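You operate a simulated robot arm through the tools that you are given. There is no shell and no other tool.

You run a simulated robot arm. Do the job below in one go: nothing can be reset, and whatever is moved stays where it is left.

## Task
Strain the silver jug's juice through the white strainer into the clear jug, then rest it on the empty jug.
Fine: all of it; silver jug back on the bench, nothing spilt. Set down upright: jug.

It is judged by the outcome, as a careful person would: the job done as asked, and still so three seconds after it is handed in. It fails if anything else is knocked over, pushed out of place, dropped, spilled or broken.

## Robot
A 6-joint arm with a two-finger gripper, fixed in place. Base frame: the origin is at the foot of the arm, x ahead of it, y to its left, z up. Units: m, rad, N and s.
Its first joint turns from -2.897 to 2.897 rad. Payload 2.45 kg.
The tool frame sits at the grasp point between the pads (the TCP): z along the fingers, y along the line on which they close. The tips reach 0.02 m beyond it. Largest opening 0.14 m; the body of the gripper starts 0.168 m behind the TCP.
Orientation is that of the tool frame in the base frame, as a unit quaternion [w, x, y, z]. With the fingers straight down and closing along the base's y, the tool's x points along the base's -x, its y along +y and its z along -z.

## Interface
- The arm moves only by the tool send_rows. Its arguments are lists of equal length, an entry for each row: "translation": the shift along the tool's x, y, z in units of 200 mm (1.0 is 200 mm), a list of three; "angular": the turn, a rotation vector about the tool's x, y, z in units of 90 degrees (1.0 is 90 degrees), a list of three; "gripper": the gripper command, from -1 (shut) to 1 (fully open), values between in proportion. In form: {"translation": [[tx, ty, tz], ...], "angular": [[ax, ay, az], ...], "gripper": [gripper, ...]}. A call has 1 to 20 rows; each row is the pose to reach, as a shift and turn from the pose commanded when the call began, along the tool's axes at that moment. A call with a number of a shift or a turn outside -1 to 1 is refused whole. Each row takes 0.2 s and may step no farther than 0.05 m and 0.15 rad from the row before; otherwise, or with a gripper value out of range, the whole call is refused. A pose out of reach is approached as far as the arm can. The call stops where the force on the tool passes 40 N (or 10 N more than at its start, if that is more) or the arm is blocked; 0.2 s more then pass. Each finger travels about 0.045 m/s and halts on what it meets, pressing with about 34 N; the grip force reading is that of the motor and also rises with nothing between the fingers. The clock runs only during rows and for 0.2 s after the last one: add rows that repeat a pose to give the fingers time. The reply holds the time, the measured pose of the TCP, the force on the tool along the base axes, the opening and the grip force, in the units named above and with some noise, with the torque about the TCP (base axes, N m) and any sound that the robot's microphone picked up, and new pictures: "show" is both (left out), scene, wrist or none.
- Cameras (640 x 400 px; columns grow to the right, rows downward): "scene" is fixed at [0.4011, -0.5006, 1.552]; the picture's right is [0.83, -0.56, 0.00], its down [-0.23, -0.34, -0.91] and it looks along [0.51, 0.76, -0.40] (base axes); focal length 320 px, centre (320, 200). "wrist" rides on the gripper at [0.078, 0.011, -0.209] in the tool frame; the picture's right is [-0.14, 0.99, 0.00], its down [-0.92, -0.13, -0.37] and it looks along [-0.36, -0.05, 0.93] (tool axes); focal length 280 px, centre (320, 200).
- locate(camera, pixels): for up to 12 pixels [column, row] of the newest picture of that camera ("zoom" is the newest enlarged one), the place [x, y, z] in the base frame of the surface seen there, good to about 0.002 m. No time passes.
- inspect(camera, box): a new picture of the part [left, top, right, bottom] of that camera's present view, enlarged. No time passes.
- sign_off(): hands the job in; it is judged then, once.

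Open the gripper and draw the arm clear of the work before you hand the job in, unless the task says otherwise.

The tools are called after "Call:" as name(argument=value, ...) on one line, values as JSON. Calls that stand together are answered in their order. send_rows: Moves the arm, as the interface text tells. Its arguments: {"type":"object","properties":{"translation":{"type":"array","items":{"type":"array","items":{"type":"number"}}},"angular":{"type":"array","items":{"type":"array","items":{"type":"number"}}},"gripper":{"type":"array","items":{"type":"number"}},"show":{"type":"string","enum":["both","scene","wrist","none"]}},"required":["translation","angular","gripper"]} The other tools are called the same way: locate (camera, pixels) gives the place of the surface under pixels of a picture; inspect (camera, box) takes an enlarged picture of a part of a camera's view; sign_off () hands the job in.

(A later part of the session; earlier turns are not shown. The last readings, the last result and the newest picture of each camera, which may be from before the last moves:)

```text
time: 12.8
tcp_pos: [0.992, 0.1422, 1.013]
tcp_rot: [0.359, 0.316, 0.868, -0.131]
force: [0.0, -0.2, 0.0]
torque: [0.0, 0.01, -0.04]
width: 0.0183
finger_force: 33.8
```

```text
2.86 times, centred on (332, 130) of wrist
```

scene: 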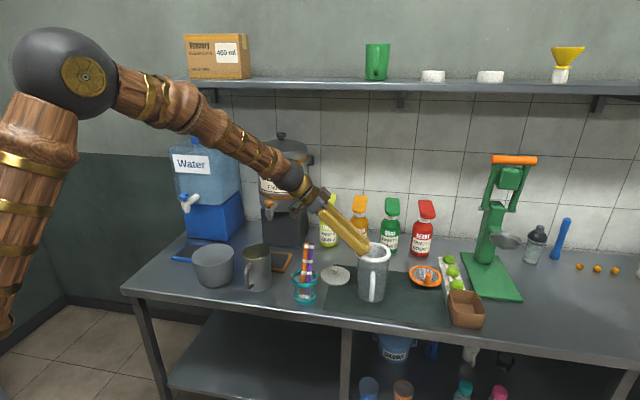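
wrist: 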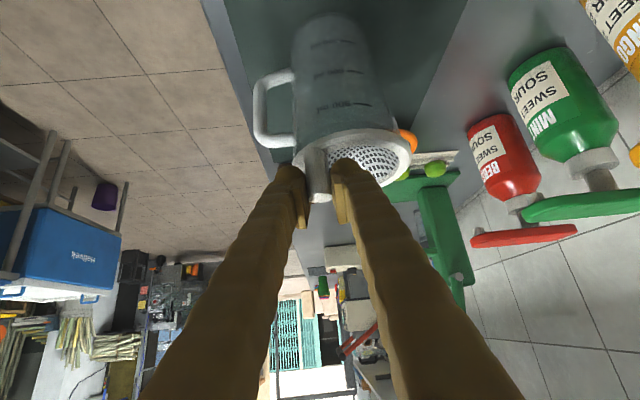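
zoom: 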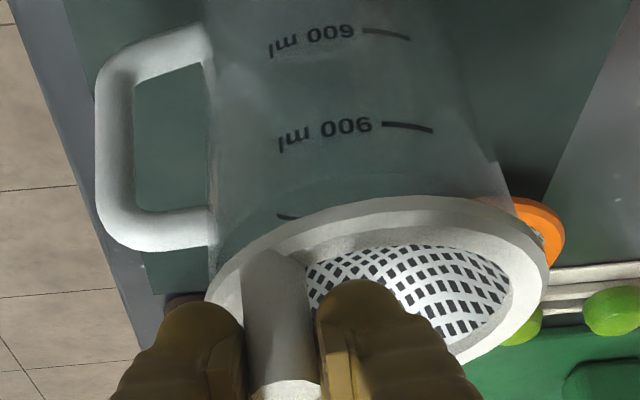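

The ring is just above the rim and looks concentric. I measure its centre again before the last ~1.5 cm.

Call:
inspect(camera="scene", box=[344, 235, 408, 275])

Call:
locate(camera="zoom", pixels=[[548, 155], [540, 185], [500, 225], [440, 250], [380, 255], [300, 245], [230, 215], [480, 85], [420, 58], [370, 48], [330, 48], [520, 115]])

```text
10.00 times, centred on (376, 255) of scene
```

zoom: 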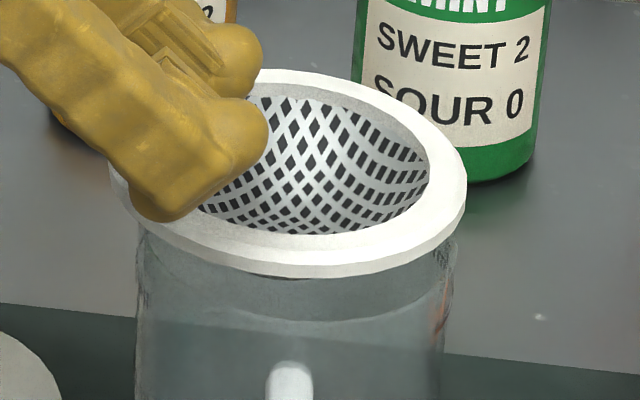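

```text
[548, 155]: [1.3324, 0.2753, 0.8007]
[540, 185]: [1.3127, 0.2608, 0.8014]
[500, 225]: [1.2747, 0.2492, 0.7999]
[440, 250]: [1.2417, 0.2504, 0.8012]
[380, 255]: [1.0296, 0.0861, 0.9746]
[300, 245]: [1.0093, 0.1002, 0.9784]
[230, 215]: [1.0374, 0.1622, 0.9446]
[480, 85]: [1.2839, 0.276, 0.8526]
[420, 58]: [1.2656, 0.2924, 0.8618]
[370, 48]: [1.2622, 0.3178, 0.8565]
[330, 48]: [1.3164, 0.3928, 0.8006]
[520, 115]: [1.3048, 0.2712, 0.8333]
```

Call:
locate(camera="zoom", pixels=[[462, 185], [458, 205], [435, 235], [400, 252], [360, 262], [310, 263], [250, 255], [200, 240], [440, 135], [400, 103], [350, 82], [290, 72]])

```text
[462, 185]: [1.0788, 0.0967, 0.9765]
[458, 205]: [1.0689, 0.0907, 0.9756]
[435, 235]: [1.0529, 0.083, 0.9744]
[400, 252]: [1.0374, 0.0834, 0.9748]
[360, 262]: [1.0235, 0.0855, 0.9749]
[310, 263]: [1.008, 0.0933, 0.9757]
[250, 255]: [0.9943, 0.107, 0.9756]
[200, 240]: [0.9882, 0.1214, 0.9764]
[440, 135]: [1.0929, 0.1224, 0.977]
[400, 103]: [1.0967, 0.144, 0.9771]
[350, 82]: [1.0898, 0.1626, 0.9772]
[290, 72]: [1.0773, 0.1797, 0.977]
```

The ring centre is now (1.0415,0.137), a few mm short of the jug's axis, so I nudge it (+3 mm, -1 mm) while lowering 1.2 cm in small steps and watch the force.

Call:
send_rows(translation=[[-0.01, 0.0058, 0.01], [0.004, 0.0058, 0.024], [0.018, 0.0058, 0.038], [0.032, 0.0058, 0.0528], [0.032, 0.0058, 0.0528]], angular=[[0, 0, 0], [0, 0, 0], [0, 0, 0], [0, 0, 0], [0, 0, 0]], gripper=[-1, -1, -1, -1, -1])

Call:
inspect(camera="scene", box=[344, 235, 408, 275])

```text
time: 14.0
tcp_pos: [0.9957, 0.1409, 1.0014]
tcp_rot: [0.359, 0.316, 0.868, -0.131]
force: [-0.7, -0.9, -1.4]
torque: [-0.02, 0.06, -0.02]
width: 0.0182
finger_force: 33.6
```

scene: 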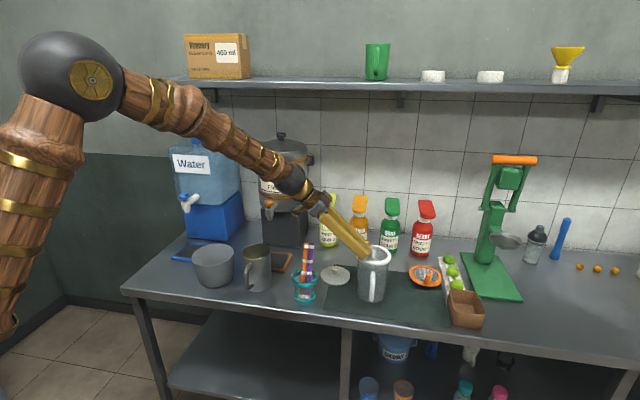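
wrist: 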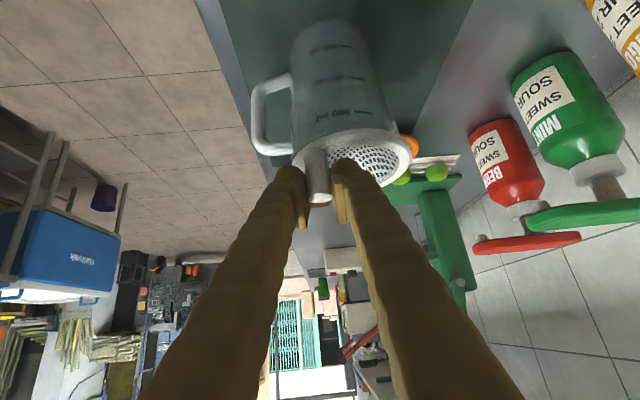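

```text
10.00 times, centred on (376, 255) of scene
```

zoom: 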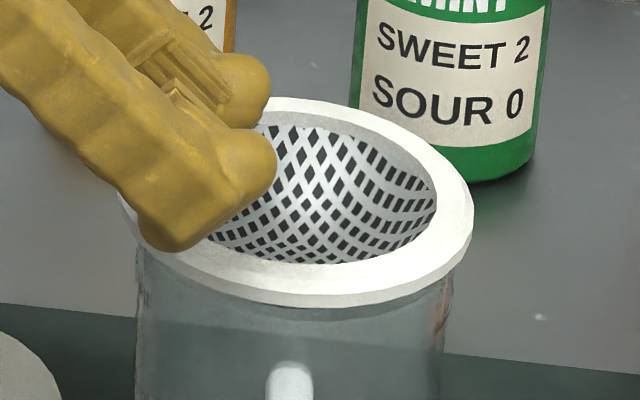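

Ring edges (118–473) and jug edges (137–455) are now centred on each other, and no contact force yet. I continue down in 2 mm steps.

Call:
send_rows(translation=[[0.007, 0, 0.007], [0.014, 0, 0.014], [0.014, 0, 0.014]], angular=[[0, 0, 0], [0, 0, 0], [0, 0, 0]], gripper=[-1, -1, -1], show="none")

Call:
inspect(camera="scene", box=[344, 240, 408, 280])

Call:
locate(camera="zoom", pixels=[[468, 180], [460, 200], [400, 240], [340, 252], [280, 245], [220, 220], [430, 105], [360, 65], [320, 55]])

```text
time: 14.8
tcp_pos: [0.9964, 0.14, 0.9977]
tcp_rot: [0.36, 0.316, 0.868, -0.131]
force: [-1.6, -0.2, 4.0]
torque: [0.05, 0.14, -0.02]
width: 0.0182
finger_force: 33.6
```

```text
10.00 times, centred on (376, 260) of scene
```

zoom: 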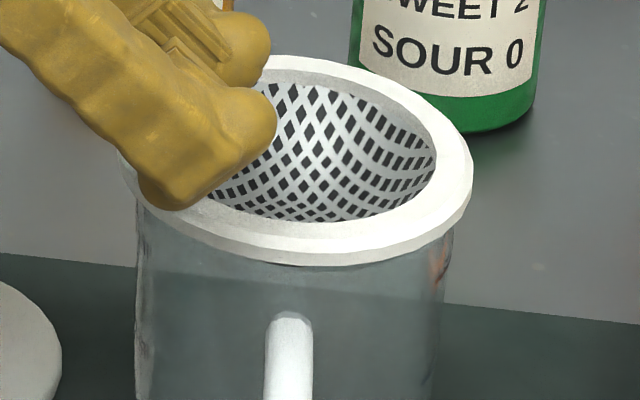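

```text
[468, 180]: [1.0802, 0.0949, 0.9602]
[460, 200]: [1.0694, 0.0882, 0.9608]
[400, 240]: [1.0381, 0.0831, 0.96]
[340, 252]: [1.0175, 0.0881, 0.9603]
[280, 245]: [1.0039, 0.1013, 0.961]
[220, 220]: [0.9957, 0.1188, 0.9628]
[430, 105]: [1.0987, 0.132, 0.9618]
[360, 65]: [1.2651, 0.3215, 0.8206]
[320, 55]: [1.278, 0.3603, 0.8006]
```

Contact begins (+4 N) with the ring top at z≈0.9605, near the expected seat. I press 1.5 mm more to confirm seating before letting go.

Call:
send_rows(translation=[[0.0055, 0, 0.0055], [0.0055, 0, 0.0055]], angular=[[0, 0, 0], [0, 0, 0]], gripper=[-1, -1], show="none")

Call:
inspect(camera="scene", box=[344, 240, 408, 280])

Call:
inspect(camera="wrist", box=[230, 80, 430, 205])

```text
time: 15.4
tcp_pos: [0.9959, 0.141, 0.9965]
tcp_rot: [0.361, 0.315, 0.868, -0.13]
force: [-5.4, 3.5, 28.1]
torque: [0.25, 0.36, 0.0]
width: 0.018
finger_force: 34.3
```

```text
10.00 times, centred on (376, 260) of scene
```

zoom: 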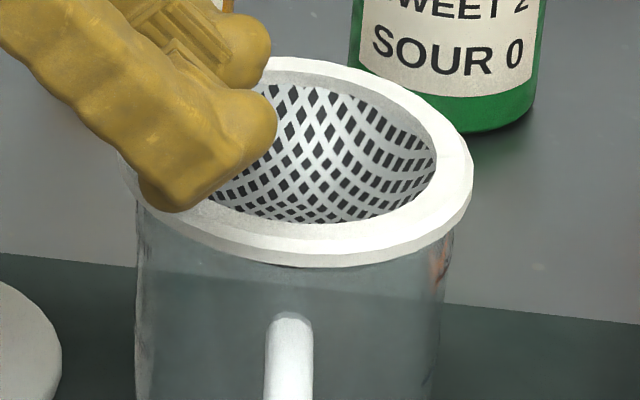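

```text
3.20 times, centred on (330, 142) of wrist
```

zoom: 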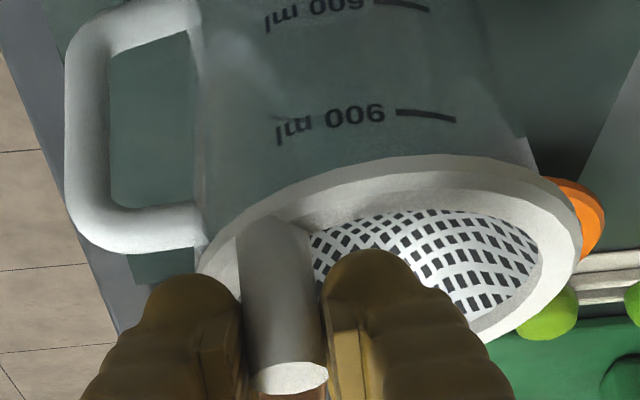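

28 N upward means the ring is solidly seated on the rim. I relieve the push by 1.5 mm and open the fingers to about 0.05 m.

Call:
send_rows(translation=[[-0.0055, 0, -0.0055], [-0.0055, 0, -0.0055], [-0.0055, 0, -0.0055], [-0.0055, 0, -0.0055]], angular=[[0, 0, 0], [0, 0, 0], [0, 0, 0], [0, 0, 0]], gripper=[-1, -0.5, -0.29, -0.29], show="none")

Call:
inspect(camera="scene", box=[344, 240, 408, 280])

Call:
inspect(camera="wrist", box=[230, 80, 430, 205])

```text
time: 16.4
tcp_pos: [0.9955, 0.1411, 0.9958]
tcp_rot: [0.359, 0.316, 0.868, -0.131]
force: [-1.0, 0.1, 0.6]
torque: [-0.03, 0.02, 0.01]
width: 0.0495
finger_force: 0.1
```

```text
10.00 times, centred on (376, 260) of scene
```

zoom: 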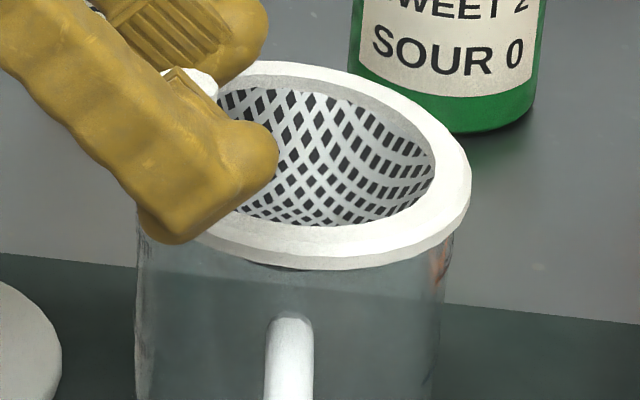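

```text
3.20 times, centred on (330, 142) of wrist
```

zoom: 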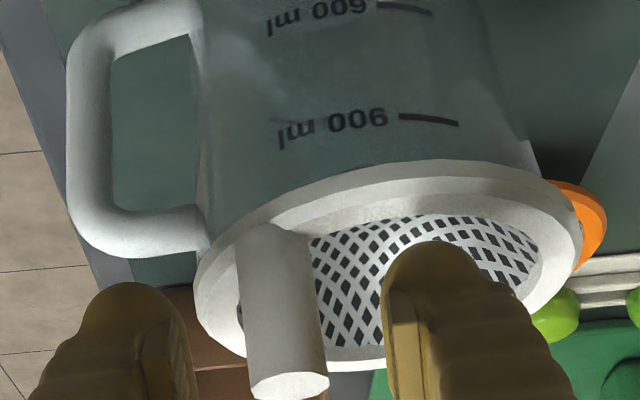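

The strainer is released and resting on the jug. I withdraw back along the tool axis.

Call:
send_rows(translation=[[0, 0, -0.15], [0, 0, -0.35], [0, 0, -0.55], [0, 0, -0.75], [0, 0, -0.9]], angular=[[0, 0, 0], [0, 0, 0], [0, 0, 0], [0, 0, 0], [0, 0, 0]], gripper=[-0.29, -0.29, -0.29, -0.29, -0.29])

Call:
inspect(camera="scene", box=[340, 230, 420, 280])

Call:
locate(camera="zoom", pixels=[[420, 215], [400, 240], [350, 262], [300, 268], [240, 260], [190, 235], [160, 190], [410, 165], [370, 130], [320, 110], [270, 102], [210, 110]])

```text
time: 17.6
tcp_pos: [0.8975, 0.2226, 1.1251]
tcp_rot: [0.36, 0.316, 0.868, -0.131]
force: [-0.1, -0.1, -0.4]
torque: [-0.03, -0.03, -0.03]
width: 0.0494
finger_force: 0.0
```

scene: 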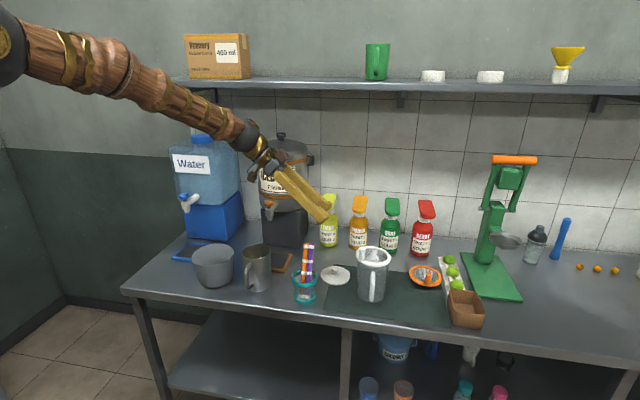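
wrist: 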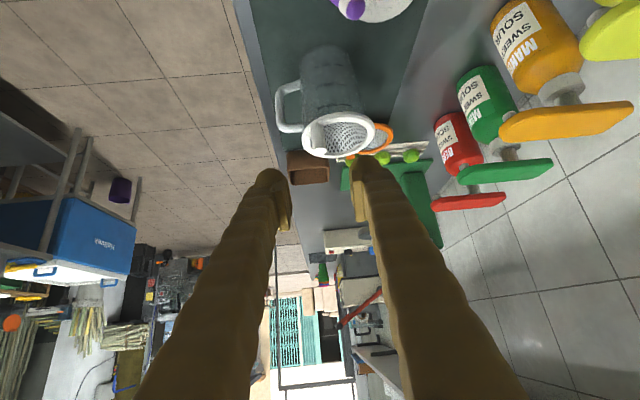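

```text
8.00 times, centred on (380, 255) of scene
```

zoom: 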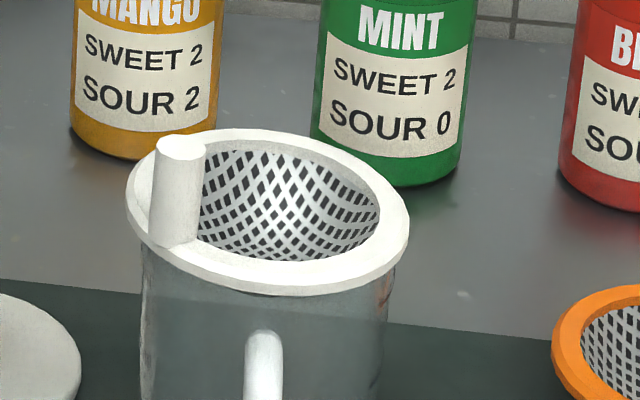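

```text
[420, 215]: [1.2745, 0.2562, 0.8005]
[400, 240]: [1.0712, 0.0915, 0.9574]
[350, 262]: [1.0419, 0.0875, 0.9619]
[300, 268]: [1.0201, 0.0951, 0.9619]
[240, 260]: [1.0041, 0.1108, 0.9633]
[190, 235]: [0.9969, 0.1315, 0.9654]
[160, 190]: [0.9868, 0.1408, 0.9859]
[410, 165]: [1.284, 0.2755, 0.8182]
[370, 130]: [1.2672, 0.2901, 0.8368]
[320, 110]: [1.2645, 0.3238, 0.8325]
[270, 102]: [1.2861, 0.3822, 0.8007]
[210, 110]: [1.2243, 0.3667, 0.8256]
```

The strainer sits on the jug with its post at the left. I check that its ring is level all round.

Call:
locate(camera="zoom", pixels=[[395, 215], [385, 238], [340, 265], [280, 273], [220, 260], [145, 215], [138, 190], [390, 180], [350, 152], [300, 137], [250, 133], [180, 145]])

Call:
inspect(camera="wrist", box=[260, 40, 420, 165])

```text
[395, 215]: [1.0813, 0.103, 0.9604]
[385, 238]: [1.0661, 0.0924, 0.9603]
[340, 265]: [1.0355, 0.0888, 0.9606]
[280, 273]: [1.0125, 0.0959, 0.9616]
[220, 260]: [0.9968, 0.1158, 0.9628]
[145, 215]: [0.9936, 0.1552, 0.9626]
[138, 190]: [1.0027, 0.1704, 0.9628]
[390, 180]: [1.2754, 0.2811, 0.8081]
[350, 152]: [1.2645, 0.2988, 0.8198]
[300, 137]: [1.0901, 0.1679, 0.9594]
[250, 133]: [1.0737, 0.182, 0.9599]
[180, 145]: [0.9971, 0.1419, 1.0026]
```

```text
3.20 times, centred on (340, 102) of wrist
```

zoom: 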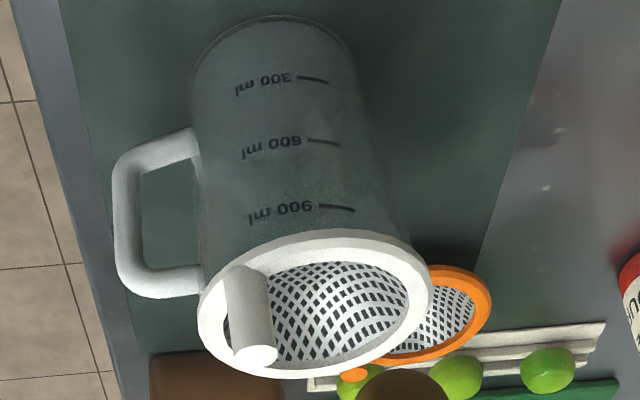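

The strainer is seated (ring z 0.960–0.963, centre ≈(1.0445,0.139)). Before touching the full jug I rehearse the pouring motion with the empty gripper: first swing the tool in free air to azimuth 75°, at about (0.85,0.05,1.20).

Call:
send_rows(translation=[[-0.0377, -0.0581, 0], [-0.0755, -0.1162, 0], [-0.1132, -0.1743, 0], [-0.151, -0.2324, 0], [-0.1887, -0.2905, 0], [-0.2265, -0.3486, 0], [-0.2642, -0.4068, 0], [-0.302, -0.4649, 0], [-0.3397, -0.523, 0], [-0.3775, -0.5811, 0], [-0.4152, -0.6392, 0], [-0.453, -0.6973, 0], [-0.4907, -0.7554, 0], [-0.5285, -0.8135, 0], [-0.5285, -0.8135, 0]], angular=[[-0.0645, 0, -0.0645], [-0.129, 0, -0.129], [-0.1935, 0, -0.1935], [-0.258, 0, -0.258], [-0.3225, 0, -0.3225], [-0.387, 0, -0.387], [-0.4515, 0, -0.4515], [-0.516, 0, -0.516], [-0.5805, 0, -0.5805], [-0.645, 0, -0.645], [-0.7095, 0, -0.7095], [-0.774, 0, -0.774], [-0.8385, 0, -0.8385], [-0.903, 0, -0.903], [-0.903, 0, -0.903]], gripper=[0.57, 0.57, 0.57, 0.57, 0.57, 0.57, 0.57, 0.57, 0.57, 0.57, 0.57, 0.57, 0.57, 0.57, 0.57])

```text
time: 20.8
tcp_pos: [0.8506, 0.0486, 1.1989]
tcp_rot: [0.304, -0.563, 0.733, 0.233]
force: [-0.7, -0.8, -0.6]
torque: [0.01, 0.0, -0.05]
width: 0.1099
finger_force: 0.1
```

scene: 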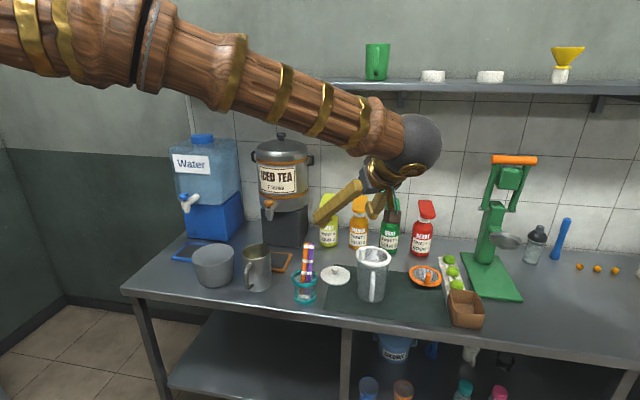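
wrist: 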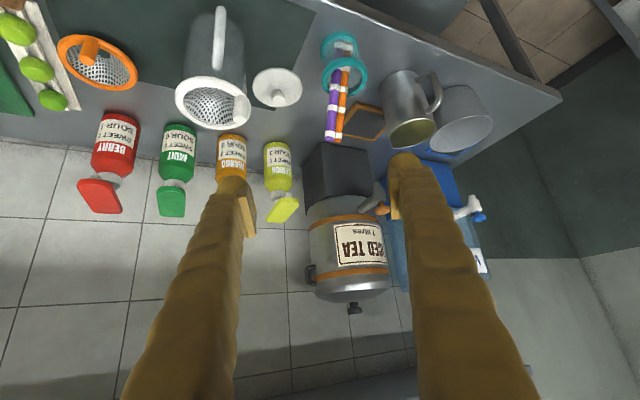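

The tool swung round freely. Now I pitch it up to 20° below horizontal (the planned jug-holding attitude), still in free air.

Call:
send_rows(translation=[[0, 0, 0], [0, 0, 0], [0, 0, 0], [0, 0, 0], [0, 0, 0]], angular=[[0, -0.07, 0], [0, -0.14, 0], [0, -0.21, 0], [0, -0.2778, 0], [0, -0.2778, 0]], gripper=[0.57, 0.57, 0.57, 0.57, 0.57], show="scene")

```text
time: 22.0
tcp_pos: [0.8513, 0.0491, 1.1994]
tcp_rot: [0.456, -0.498, 0.65, 0.349]
force: [0.3, -0.4, -0.2]
torque: [-0.02, 0.02, 0.02]
width: 0.11
finger_force: 0.0
```

scene: 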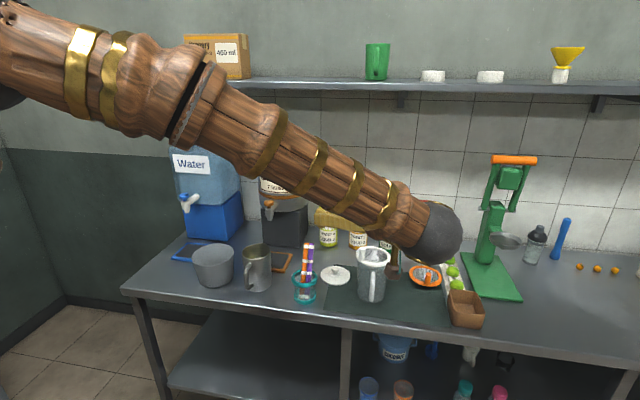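

Pose as planned. I now rehearse the first 60° of the pouring tilt while moving to about 8 cm above the real pouring height.

Call:
send_rows(translation=[[0.0477, -0.1239, 0.0559], [0.0954, -0.2478, 0.1117], [0.1431, -0.3716, 0.1676], [0.1908, -0.4955, 0.2235], [0.2384, -0.6194, 0.2794], [0.2861, -0.7433, 0.3352], [0.3338, -0.8671, 0.3911], [0.3815, -0.991, 0.447], [0.3815, -0.991, 0.447], [0.3815, -0.991, 0.447]], angular=[[0.0111, 0.0767, -0.0306], [0.0223, 0.1534, -0.0612], [0.0334, 0.2301, -0.0918], [0.0446, 0.3068, -0.1224], [0.0557, 0.3836, -0.153], [0.0668, 0.4603, -0.1836], [0.078, 0.537, -0.2142], [0.0891, 0.6137, -0.2448], [0.0891, 0.6137, -0.2448], [0.0891, 0.6137, -0.2448]], gripper=[0.57, 0.57, 0.57, 0.57, 0.57, 0.57, 0.57, 0.57, 0.57, 0.57])

```text
time: 24.2
tcp_pos: [1.0576, 0.0547, 1.0953]
tcp_rot: [0.192, -0.681, 0.705, -0.055]
force: [0.2, -0.7, -1.1]
torque: [-0.03, -0.01, -0.01]
width: 0.1098
finger_force: 0.1
```

scene: 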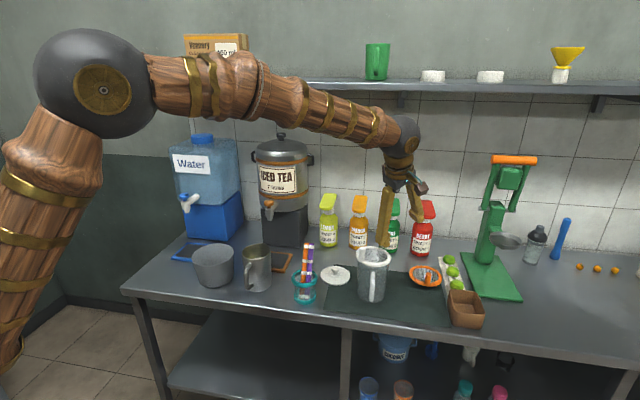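
wrist: 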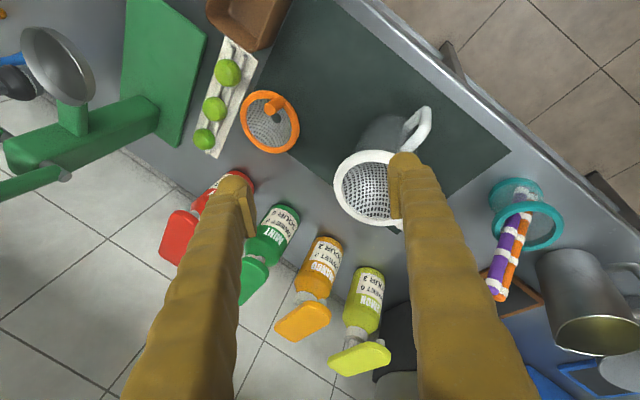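

The arm got there without trouble. I rehearse the remaining tilt from 60° to 120°, keeping the imagined lip point fixed.

Call:
send_rows(translation=[[-0.0254, -0.0157, -0.0486], [-0.0576, -0.029, -0.094], [-0.0955, -0.04, -0.135], [-0.1383, -0.0484, -0.1716], [-0.1855, -0.054, -0.2028], [-0.2365, -0.0566, -0.228], [-0.29, -0.0566, -0.2474], [-0.3457, -0.0533, -0.2595], [-0.3457, -0.0533, -0.2595], [-0.3457, -0.0533, -0.2595]], angular=[[0.0111, 0.0767, -0.0306], [0.0223, 0.1534, -0.0612], [0.0334, 0.2301, -0.0918], [0.0446, 0.3068, -0.1224], [0.0557, 0.3836, -0.153], [0.0668, 0.4603, -0.1836], [0.078, 0.537, -0.2142], [0.0891, 0.6137, -0.2448], [0.0891, 0.6137, -0.2448], [0.0891, 0.6137, -0.2448]], gripper=[0.57, 0.57, 0.57, 0.57, 0.57, 0.57, 0.57, 0.57, 0.57, 0.57])

```text
time: 26.4
tcp_pos: [1.0512, 0.1108, 1.1599]
tcp_rot: [0.121, 0.681, -0.569, 0.444]
force: [-0.8, 0.0, -0.6]
torque: [0.0, 0.0, 0.01]
width: 0.11
finger_force: 0.1
```

scene: 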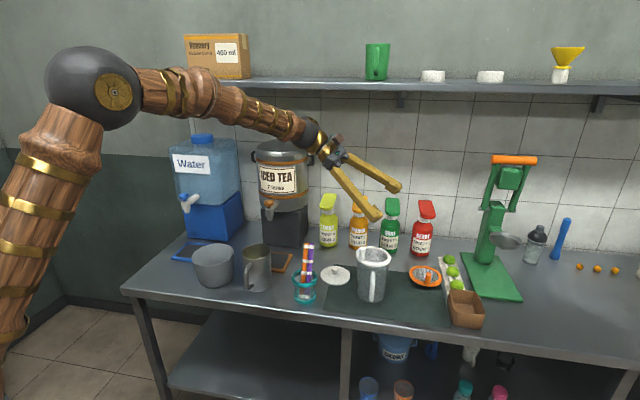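
wrist: 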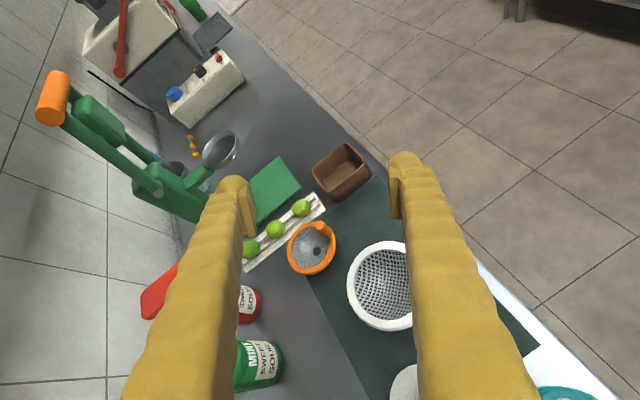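

The full 120° tilt is reachable (TCP within 3 mm of plan). I now reverse out of it: tilt back 120°→60° while drawing away from the strainer.

Call:
send_rows(translation=[[0.042, 0.0569, -0.0226], [0.0841, 0.1139, -0.0451], [0.1262, 0.1708, -0.0677], [0.1683, 0.2278, -0.0903], [0.2103, 0.2847, -0.1128], [0.2524, 0.3416, -0.1354], [0.2944, 0.3986, -0.1579], [0.3365, 0.4555, -0.1805], [0.3365, 0.4555, -0.1805]], angular=[[-0.0111, -0.0767, 0.0306], [-0.0223, -0.1534, 0.0612], [-0.0334, -0.2301, 0.0918], [-0.0446, -0.3068, 0.1224], [-0.0557, -0.3836, 0.153], [-0.0668, -0.4603, 0.1836], [-0.078, -0.537, 0.2142], [-0.0891, -0.6137, 0.2448], [-0.0891, -0.6137, 0.2448]], gripper=[0.7, 0.7, 0.7, 0.7, 0.7, 0.7, 0.7, 0.7, 0.7], show="scene")

Call:
locate(camera="scene", pixels=[[305, 245], [311, 246], [304, 282], [316, 284], [295, 285], [242, 250], [271, 255], [260, 287], [220, 246], [233, 262], [212, 286], [240, 285]])

```text
time: 28.4
tcp_pos: [0.9503, 0.0612, 1.1999]
tcp_rot: [0.192, -0.681, 0.705, -0.054]
force: [1.1, 0.0, 0.4]
torque: [-0.01, 0.01, -0.02]
width: 0.1191
finger_force: 0.0
```

scene: 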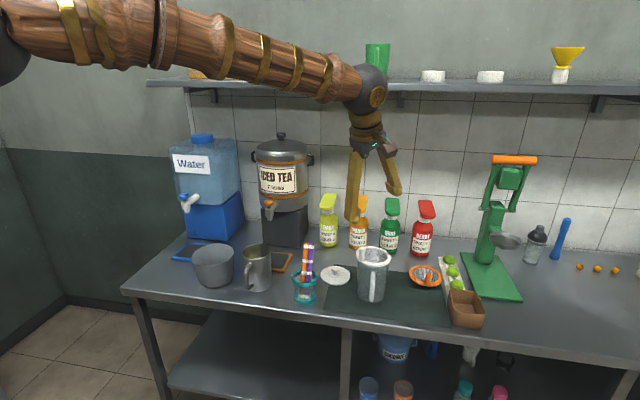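

```text
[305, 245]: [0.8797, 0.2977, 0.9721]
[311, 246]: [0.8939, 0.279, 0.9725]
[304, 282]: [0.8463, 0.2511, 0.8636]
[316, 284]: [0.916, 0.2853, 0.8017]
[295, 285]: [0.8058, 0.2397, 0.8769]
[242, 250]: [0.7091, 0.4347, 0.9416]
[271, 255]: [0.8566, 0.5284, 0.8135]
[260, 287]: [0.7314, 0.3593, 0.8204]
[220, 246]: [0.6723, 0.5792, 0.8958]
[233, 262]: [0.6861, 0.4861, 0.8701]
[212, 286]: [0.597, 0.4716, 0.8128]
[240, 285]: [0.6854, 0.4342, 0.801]
```

The straws top out at z≈0.973, and the grey pot is closer to the jug than I thought. I measure the pot's outline before planning the finger path.

Call:
inspect(camera="scene", box=[180, 235, 276, 295])

Call:
locate(camera="zoom", pixels=[[90, 110], [130, 130], [200, 140], [280, 125], [330, 105], [360, 80], [360, 150], [350, 200], [300, 270], [200, 330], [130, 320], [365, 110]])

```text
6.67 times, centred on (228, 265) of scene
```

zoom: 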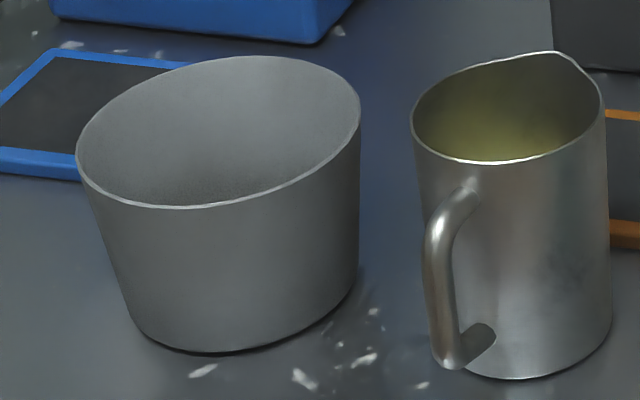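

```text
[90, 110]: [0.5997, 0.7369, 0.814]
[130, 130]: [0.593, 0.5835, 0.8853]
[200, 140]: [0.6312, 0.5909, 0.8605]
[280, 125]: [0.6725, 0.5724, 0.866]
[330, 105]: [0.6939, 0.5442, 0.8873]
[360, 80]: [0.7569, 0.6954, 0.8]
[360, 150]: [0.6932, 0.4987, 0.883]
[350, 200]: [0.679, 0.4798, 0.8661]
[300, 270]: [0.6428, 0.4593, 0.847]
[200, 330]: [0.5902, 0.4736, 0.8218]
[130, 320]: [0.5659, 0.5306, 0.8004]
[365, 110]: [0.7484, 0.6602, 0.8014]
```

I fit the pot centre at about (0.626,0.5325), R≈0.075–0.08. I check its rim height and nearest rim points.

Call:
locate(camera="zoom", pixels=[[200, 207], [250, 200], [300, 182], [330, 160], [352, 135], [358, 115], [130, 200], [270, 196], [470, 161], [420, 140], [545, 155], [600, 110]])

```text
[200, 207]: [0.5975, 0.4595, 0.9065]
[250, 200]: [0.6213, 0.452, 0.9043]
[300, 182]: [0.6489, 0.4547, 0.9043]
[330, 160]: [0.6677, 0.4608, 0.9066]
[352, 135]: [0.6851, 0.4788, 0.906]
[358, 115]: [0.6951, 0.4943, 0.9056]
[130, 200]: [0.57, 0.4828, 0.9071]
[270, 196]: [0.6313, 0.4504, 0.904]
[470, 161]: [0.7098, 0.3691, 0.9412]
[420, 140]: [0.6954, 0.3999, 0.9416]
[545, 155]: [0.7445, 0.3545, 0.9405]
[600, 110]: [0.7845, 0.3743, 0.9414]
```

J is (0.745,0.4045), rim radius 0.050 at z=0.941, handle azimuth ≈223.5°; the pot's rim (z 0.906) leaves a 4.4 cm gap. I'll approach at azimuth 32° with the fingers open 0.114 m, which passes the pot with about 2 cm to spare; first I undo the remaining tilt and move back toward the jug.

Call:
send_rows(translation=[[-0.0548, 0.1211, -0.0328], [-0.1095, 0.2423, -0.0656], [-0.1643, 0.3634, -0.0984], [-0.219, 0.4845, -0.1313], [-0.2738, 0.6056, -0.1641], [-0.3285, 0.7268, -0.1969], [-0.3833, 0.8479, -0.2297], [-0.438, 0.969, -0.2625], [-0.438, 0.969, -0.2625]], angular=[[-0.0111, -0.0767, 0.0306], [-0.0223, -0.1534, 0.0612], [-0.0334, -0.2301, 0.0918], [-0.0446, -0.3068, 0.1224], [-0.0557, -0.3836, 0.153], [-0.0668, -0.4603, 0.1836], [-0.078, -0.537, 0.2142], [-0.0891, -0.6137, 0.2448], [-0.0891, -0.6137, 0.2448]], gripper=[0.629, 0.629, 0.629, 0.629, 0.629, 0.629, 0.629, 0.629, 0.629], show="scene")

```text
time: 30.4
tcp_pos: [0.7508, 0.1522, 1.2032]
tcp_rot: [0.456, -0.498, 0.65, 0.35]
force: [0.7, -1.0, 0.5]
torque: [0.02, 0.0, -0.01]
width: 0.1141
finger_force: 0.0
```

scene: 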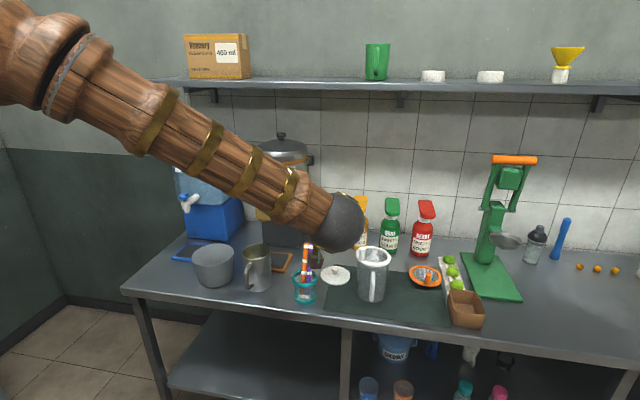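

Now I turn the tool to azimuth 32° and move to a point above and behind the silver jug's handle side at z≈1.10.

Call:
send_rows(translation=[[0.0353, 0.1193, 0.1186], [0.0706, 0.2386, 0.2371], [0.1059, 0.3579, 0.3557], [0.1411, 0.4771, 0.4743], [0.1764, 0.5964, 0.5929], [0.2117, 0.7157, 0.7114], [0.247, 0.835, 0.83], [0.247, 0.835, 0.83]], angular=[[0.0641, 0, 0.0233], [0.1283, 0, 0.0467], [0.1924, 0, 0.07], [0.2566, 0, 0.0934], [0.3207, 0, 0.1167], [0.3849, 0, 0.1401], [0.449, 0, 0.1634], [0.449, 0, 0.1634]], gripper=[0.629, 0.629, 0.629, 0.629, 0.629, 0.629, 0.629, 0.629])

```text
time: 32.2
tcp_pos: [0.6318, 0.3113, 1.0942]
tcp_rot: [0.55, -0.228, 0.787, 0.162]
force: [0.6, 0.3, 0.7]
torque: [-0.02, -0.02, 0.04]
width: 0.114
finger_force: 0.1
out of reach, approached as far as the arm can: row 7, 8
```

scene: 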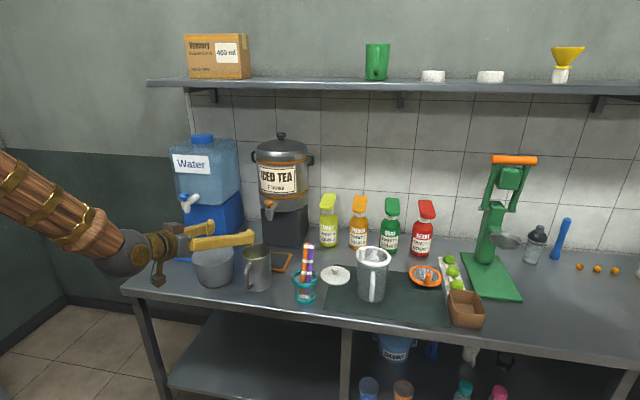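
wrist: 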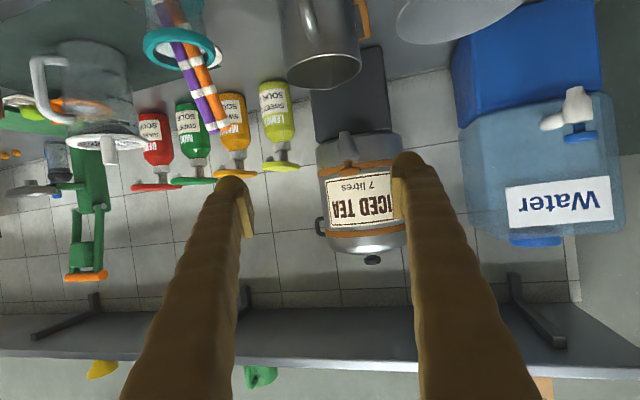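

That point was just inside the arm's inner limit, so it stopped about 2 cm short. I step outward along the tool axis to a reachable spot and compare the reading with the plan to re-anchor the commanded pose.

Call:
send_rows(translation=[[0.0855, 0, 0.131], [0.171, 0, 0.2617], [0.171, 0, 0.2617], [0.171, 0, 0.2617]], angular=[[0, 0, 0], [0, 0, 0], [0, 0, 0], [0, 0, 0]], gripper=[0.629, 0.629, 0.629, 0.629])

Call:
inspect(camera="scene", box=[180, 205, 308, 295])

```text
time: 33.2
tcp_pos: [0.6692, 0.316, 1.0468]
tcp_rot: [0.55, -0.234, 0.785, 0.162]
force: [0.0, -0.7, -0.2]
torque: [0.01, -0.02, -0.03]
width: 0.1141
finger_force: 0.0
out of reach, approached as far as the arm can: row 1, 2, 3, 4
```

scene: 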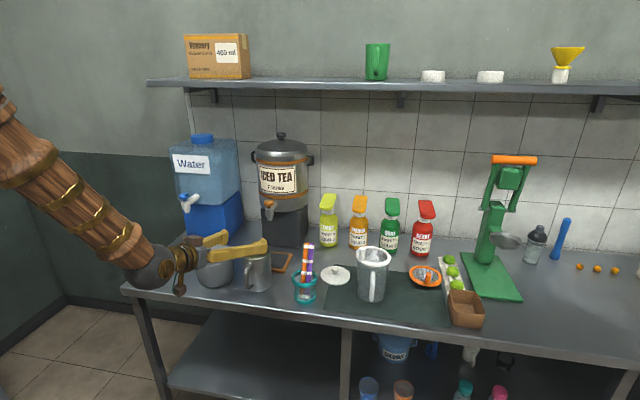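
wrist: 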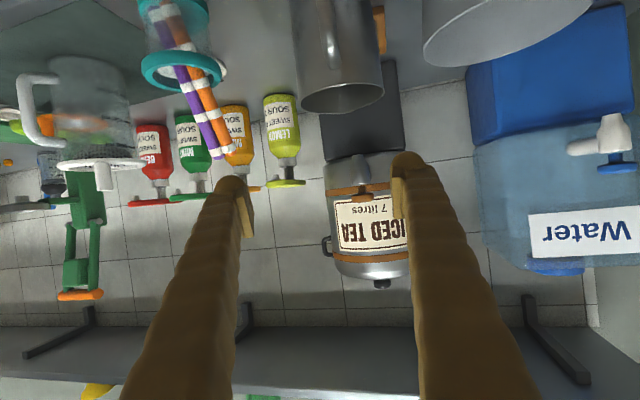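

```text
4.44 times, centred on (244, 250) of scene
```

zoom: 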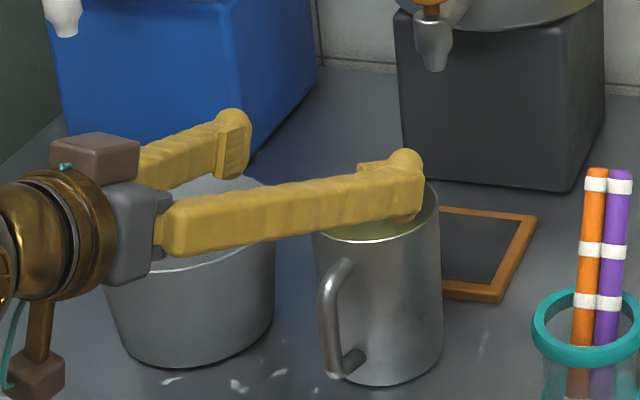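

The tool-level pose is blocked by a joint limit when the tool points nearly the same way as the forearm this close in. I back out to the sideways attitude (azimuth 75°), which was reachable, and then test alternatives.

Call:
send_rows(translation=[[-0.1, -0.05, -0.05], [-0.2, -0.15, -0.1], [-0.3, -0.28, -0.15], [-0.38, -0.42, -0.2], [-0.46, -0.56, -0.25], [-0.52, -0.7, -0.28], [-0.581, -0.827, -0.306], [-0.581, -0.827, -0.306]], angular=[[-0.064, 0, -0.0233], [-0.128, 0, -0.0467], [-0.192, 0, -0.07], [-0.257, 0, -0.0934], [-0.321, 0, -0.1167], [-0.385, 0, -0.1401], [-0.449, 0, -0.1634], [-0.449, 0, -0.1634]], gripper=[0.629, 0.629, 0.629, 0.629, 0.629, 0.629, 0.629, 0.629], show="scene")

```text
time: 35.0
tcp_pos: [0.744, 0.1677, 1.178]
tcp_rot: [0.455, -0.498, 0.65, 0.349]
force: [0.0, 0.3, 0.2]
torque: [0.0, -0.01, 0.02]
width: 0.1139
finger_force: 0.1
```

scene: 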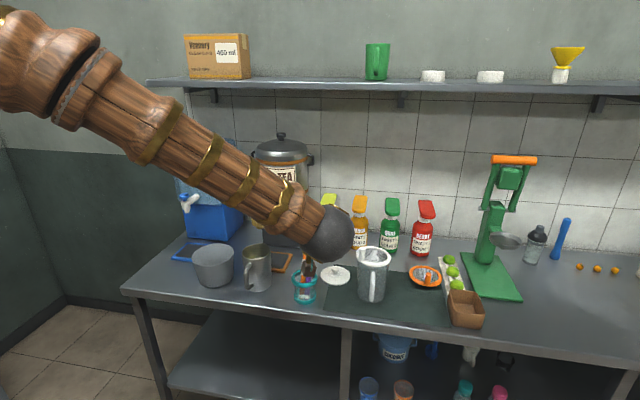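

The out-of-reach rows re-anchor to the reached pose, good to know. I now test (empty) whether a simpler pour, tilting only about the finger-closing axis, can be reached over the strainer.

Call:
send_rows(translation=[[0.009, -0.128, -0.004], [0.017, -0.256, -0.008], [0.026, -0.384, -0.0125], [0.035, -0.511, -0.017], [0.043, -0.639, -0.021], [0.052, -0.767, -0.025], [0.052, -0.767, -0.025]], angular=[[0, 0.0833, 0], [0, 0.1667, 0], [0, 0.25, 0], [0, 0.3333, 0], [0, 0.4167, 0], [0, 0.5, 0], [0, 0.5, 0]], gripper=[0.629, 0.629, 0.629, 0.629, 0.629, 0.629, 0.629], show="none")

Call:
send_rows(translation=[[0.027, -0.144, 0.042], [0.055, -0.289, 0.085], [0.082, -0.433, 0.127], [0.11, -0.577, 0.17], [0.137, -0.7215, 0.212], [0.137, -0.7215, 0.212], [0.137, -0.7215, 0.212]], angular=[[0, 0.0778, 0], [0, 0.1556, 0], [0, 0.2333, 0], [0, 0.3111, 0], [0, 0.3889, 0], [0, 0.3889, 0], [0, 0.3889, 0]], gripper=[0.629, 0.629, 0.629, 0.629, 0.629, 0.629, 0.629], show="scene")

```text
time: 36.6
tcp_pos: [0.8881, 0.1185, 1.1682]
tcp_rot: [0.171, -0.594, 0.775, 0.13]
force: [-0.3, 0.3, -0.1]
torque: [-0.02, 0.0, 0.0]
width: 0.1143
finger_force: 0.1
```

```text
time: 38.2
tcp_pos: [1.0258, 0.0763, 1.1163]
tcp_rot: [-0.069, -0.605, 0.791, -0.054]
force: [-0.3, 0.9, 0.3]
torque: [0.0, 0.03, 0.01]
width: 0.1143
finger_force: 0.2
```

scene: 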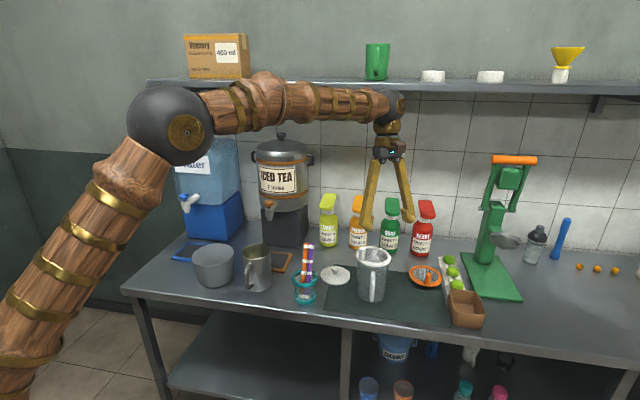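

Reachable (TCP on target). I test the rest: turn the pour direction to azimuth 98° and tilt on to 115°, all about 8 cm above real height.

Call:
send_rows(translation=[[-0.0086, -0.034, 0.01], [-0.0173, -0.0685, 0.02], [-0.0259, -0.103, 0.03], [-0.0345, -0.137, 0.04], [-0.0345, -0.137, 0.04]], angular=[[0.0111, 0, -0.0629], [0.0222, 0, -0.1259], [0.0333, 0, -0.1888], [0.0444, 0, -0.2517], [0.0444, 0, -0.2517]], gripper=[0.629, 0.629, 0.629, 0.629, 0.629], show="none")

Call:
send_rows(translation=[[-0.0334, 0, -0.0351], [-0.0668, 0, -0.0703], [-0.1, 0, -0.1054], [-0.134, 0, -0.1406], [-0.167, 0, -0.1757], [-0.167, 0, -0.1757], [-0.167, 0, -0.1757]], angular=[[0, 0.0778, 0], [0, 0.1556, 0], [0, 0.2333, 0], [0, 0.3111, 0], [0, 0.3889, 0], [0, 0.3889, 0], [0, 0.3889, 0]], gripper=[0.629, 0.629, 0.629, 0.629, 0.629, 0.629, 0.629], show="scene")

```text
time: 39.4
tcp_pos: [1.0551, 0.0756, 1.1086]
tcp_rot: [0.057, 0.752, -0.653, 0.065]
force: [0.0, 0.4, 0.0]
torque: [0.02, -0.02, 0.02]
width: 0.114
finger_force: 0.0
```

```text
time: 41.0
tcp_pos: [1.0468, 0.1122, 1.1366]
tcp_rot: [0.251, 0.698, -0.606, 0.289]
force: [0.5, 0.6, -0.7]
torque: [-0.04, -0.04, -0.01]
width: 0.1143
finger_force: 0.0
```

scene: 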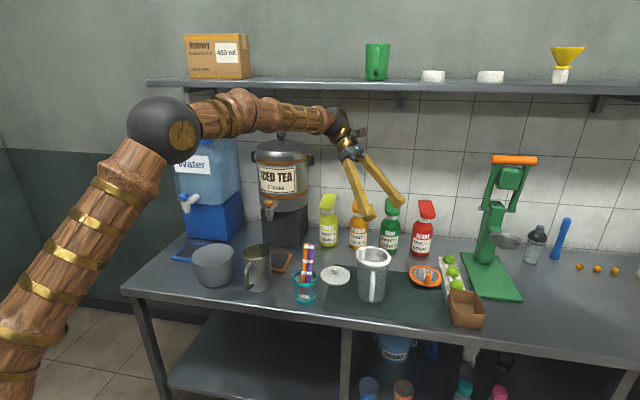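

The whole simple pour is reachable. Now I retrace: tilt back and draw the tool in toward the bench front, ready to approach the silver jug at azimuth 44° (straight along its handle–spout line).

Call:
send_rows(translation=[[0.041, 0.0856, -0.0087], [0.082, 0.171, -0.0174], [0.123, 0.257, -0.026], [0.164, 0.342, -0.035], [0.206, 0.428, -0.044], [0.247, 0.513, -0.052], [0.288, 0.599, -0.061], [0.329, 0.684, -0.07], [0.37, 0.77, -0.0785], [0.37, 0.77, -0.0785]], angular=[[0, -0.0864, 0], [0, -0.1728, 0], [0, -0.2593, 0], [0, -0.3457, 0], [0, -0.4321, 0], [0, -0.5185, 0], [0, -0.605, 0], [0, -0.6914, 0], [0, -0.7778, 0], [0, -0.7778, 0]], gripper=[0.629, 0.629, 0.629, 0.629, 0.629, 0.629, 0.629, 0.629, 0.629, 0.629], show="none")

Call:
send_rows(translation=[[-0.102, 0.099, 0.093], [-0.2035, 0.1985, 0.187], [-0.305, 0.298, 0.28], [-0.407, 0.397, 0.374], [-0.509, 0.496, 0.467], [-0.6105, 0.5955, 0.5605], [-0.6105, 0.5955, 0.5605]], angular=[[0, -0.0833, 0], [0, -0.1667, 0], [0, -0.25, 0], [0, -0.3333, 0], [0, -0.4167, 0], [0, -0.5, 0], [0, -0.5, 0]], gripper=[0.629, 0.629, 0.629, 0.629, 0.629, 0.629, 0.629], show="scene")

```text
time: 43.2
tcp_pos: [0.8998, 0.0491, 1.2033]
tcp_rot: [-0.143, 0.736, -0.641, -0.164]
force: [-0.4, 0.5, 0.0]
torque: [0.0, 0.03, -0.03]
width: 0.114
finger_force: 0.1
```

```text
time: 44.8
tcp_pos: [0.7633, 0.1934, 1.1514]
tcp_rot: [-0.377, 0.618, -0.537, -0.433]
force: [-1.0, 0.6, 0.1]
torque: [0.0, 0.02, -0.01]
width: 0.1141
finger_force: 0.1
```

scene: 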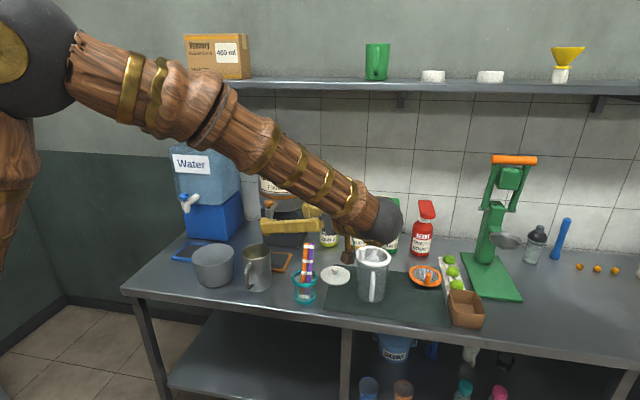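

On track. I turn the tool from azimuth 98° to 44° and move to above the handle side of the silver jug.

Call:
send_rows(translation=[[0.02, 0.043, 0.1095], [0.04, 0.086, 0.219], [0.06, 0.129, 0.3285], [0.08, 0.172, 0.438], [0.1, 0.2147, 0.5475], [0.12, 0.2576, 0.657], [0.14, 0.3006, 0.7665], [0.16, 0.3435, 0.876], [0.16, 0.3435, 0.876]], angular=[[0.0705, 0, 0.0257], [0.141, 0, 0.0513], [0.2114, 0, 0.077], [0.2819, 0, 0.1026], [0.3524, 0, 0.1283], [0.4229, 0, 0.1539], [0.4933, 0, 0.1796], [0.5638, 0, 0.2052], [0.5638, 0, 0.2052]], gripper=[0.629, 0.629, 0.629, 0.629, 0.629, 0.629, 0.629, 0.629, 0.629])

Call:
inspect(camera="scene", box=[160, 205, 288, 295])

```text
time: 46.8
tcp_pos: [0.6717, 0.3295, 1.0646]
tcp_rot: [0.531, -0.306, 0.76, 0.214]
force: [-0.5, 0.2, 0.0]
torque: [0.02, -0.02, 0.01]
width: 0.114
finger_force: 0.1
```

scene: 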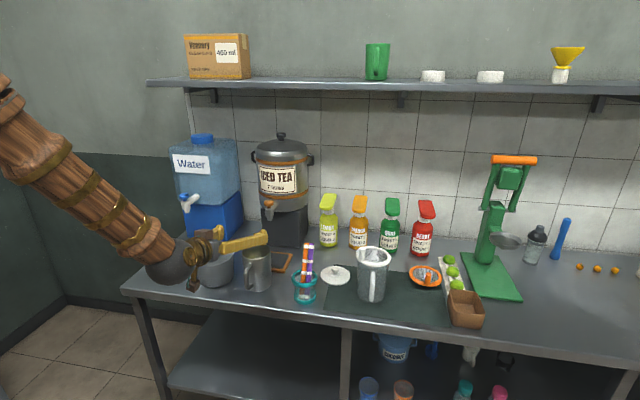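
wrist: 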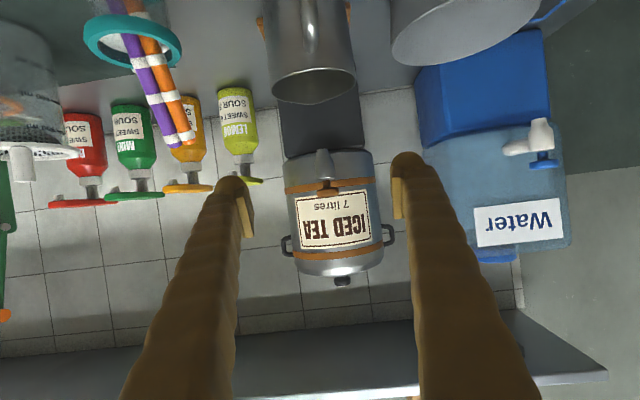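

```text
4.44 times, centred on (224, 250) of scene
```

zoom: 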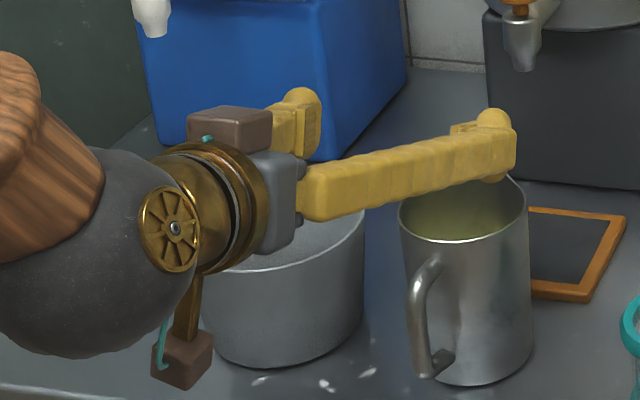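

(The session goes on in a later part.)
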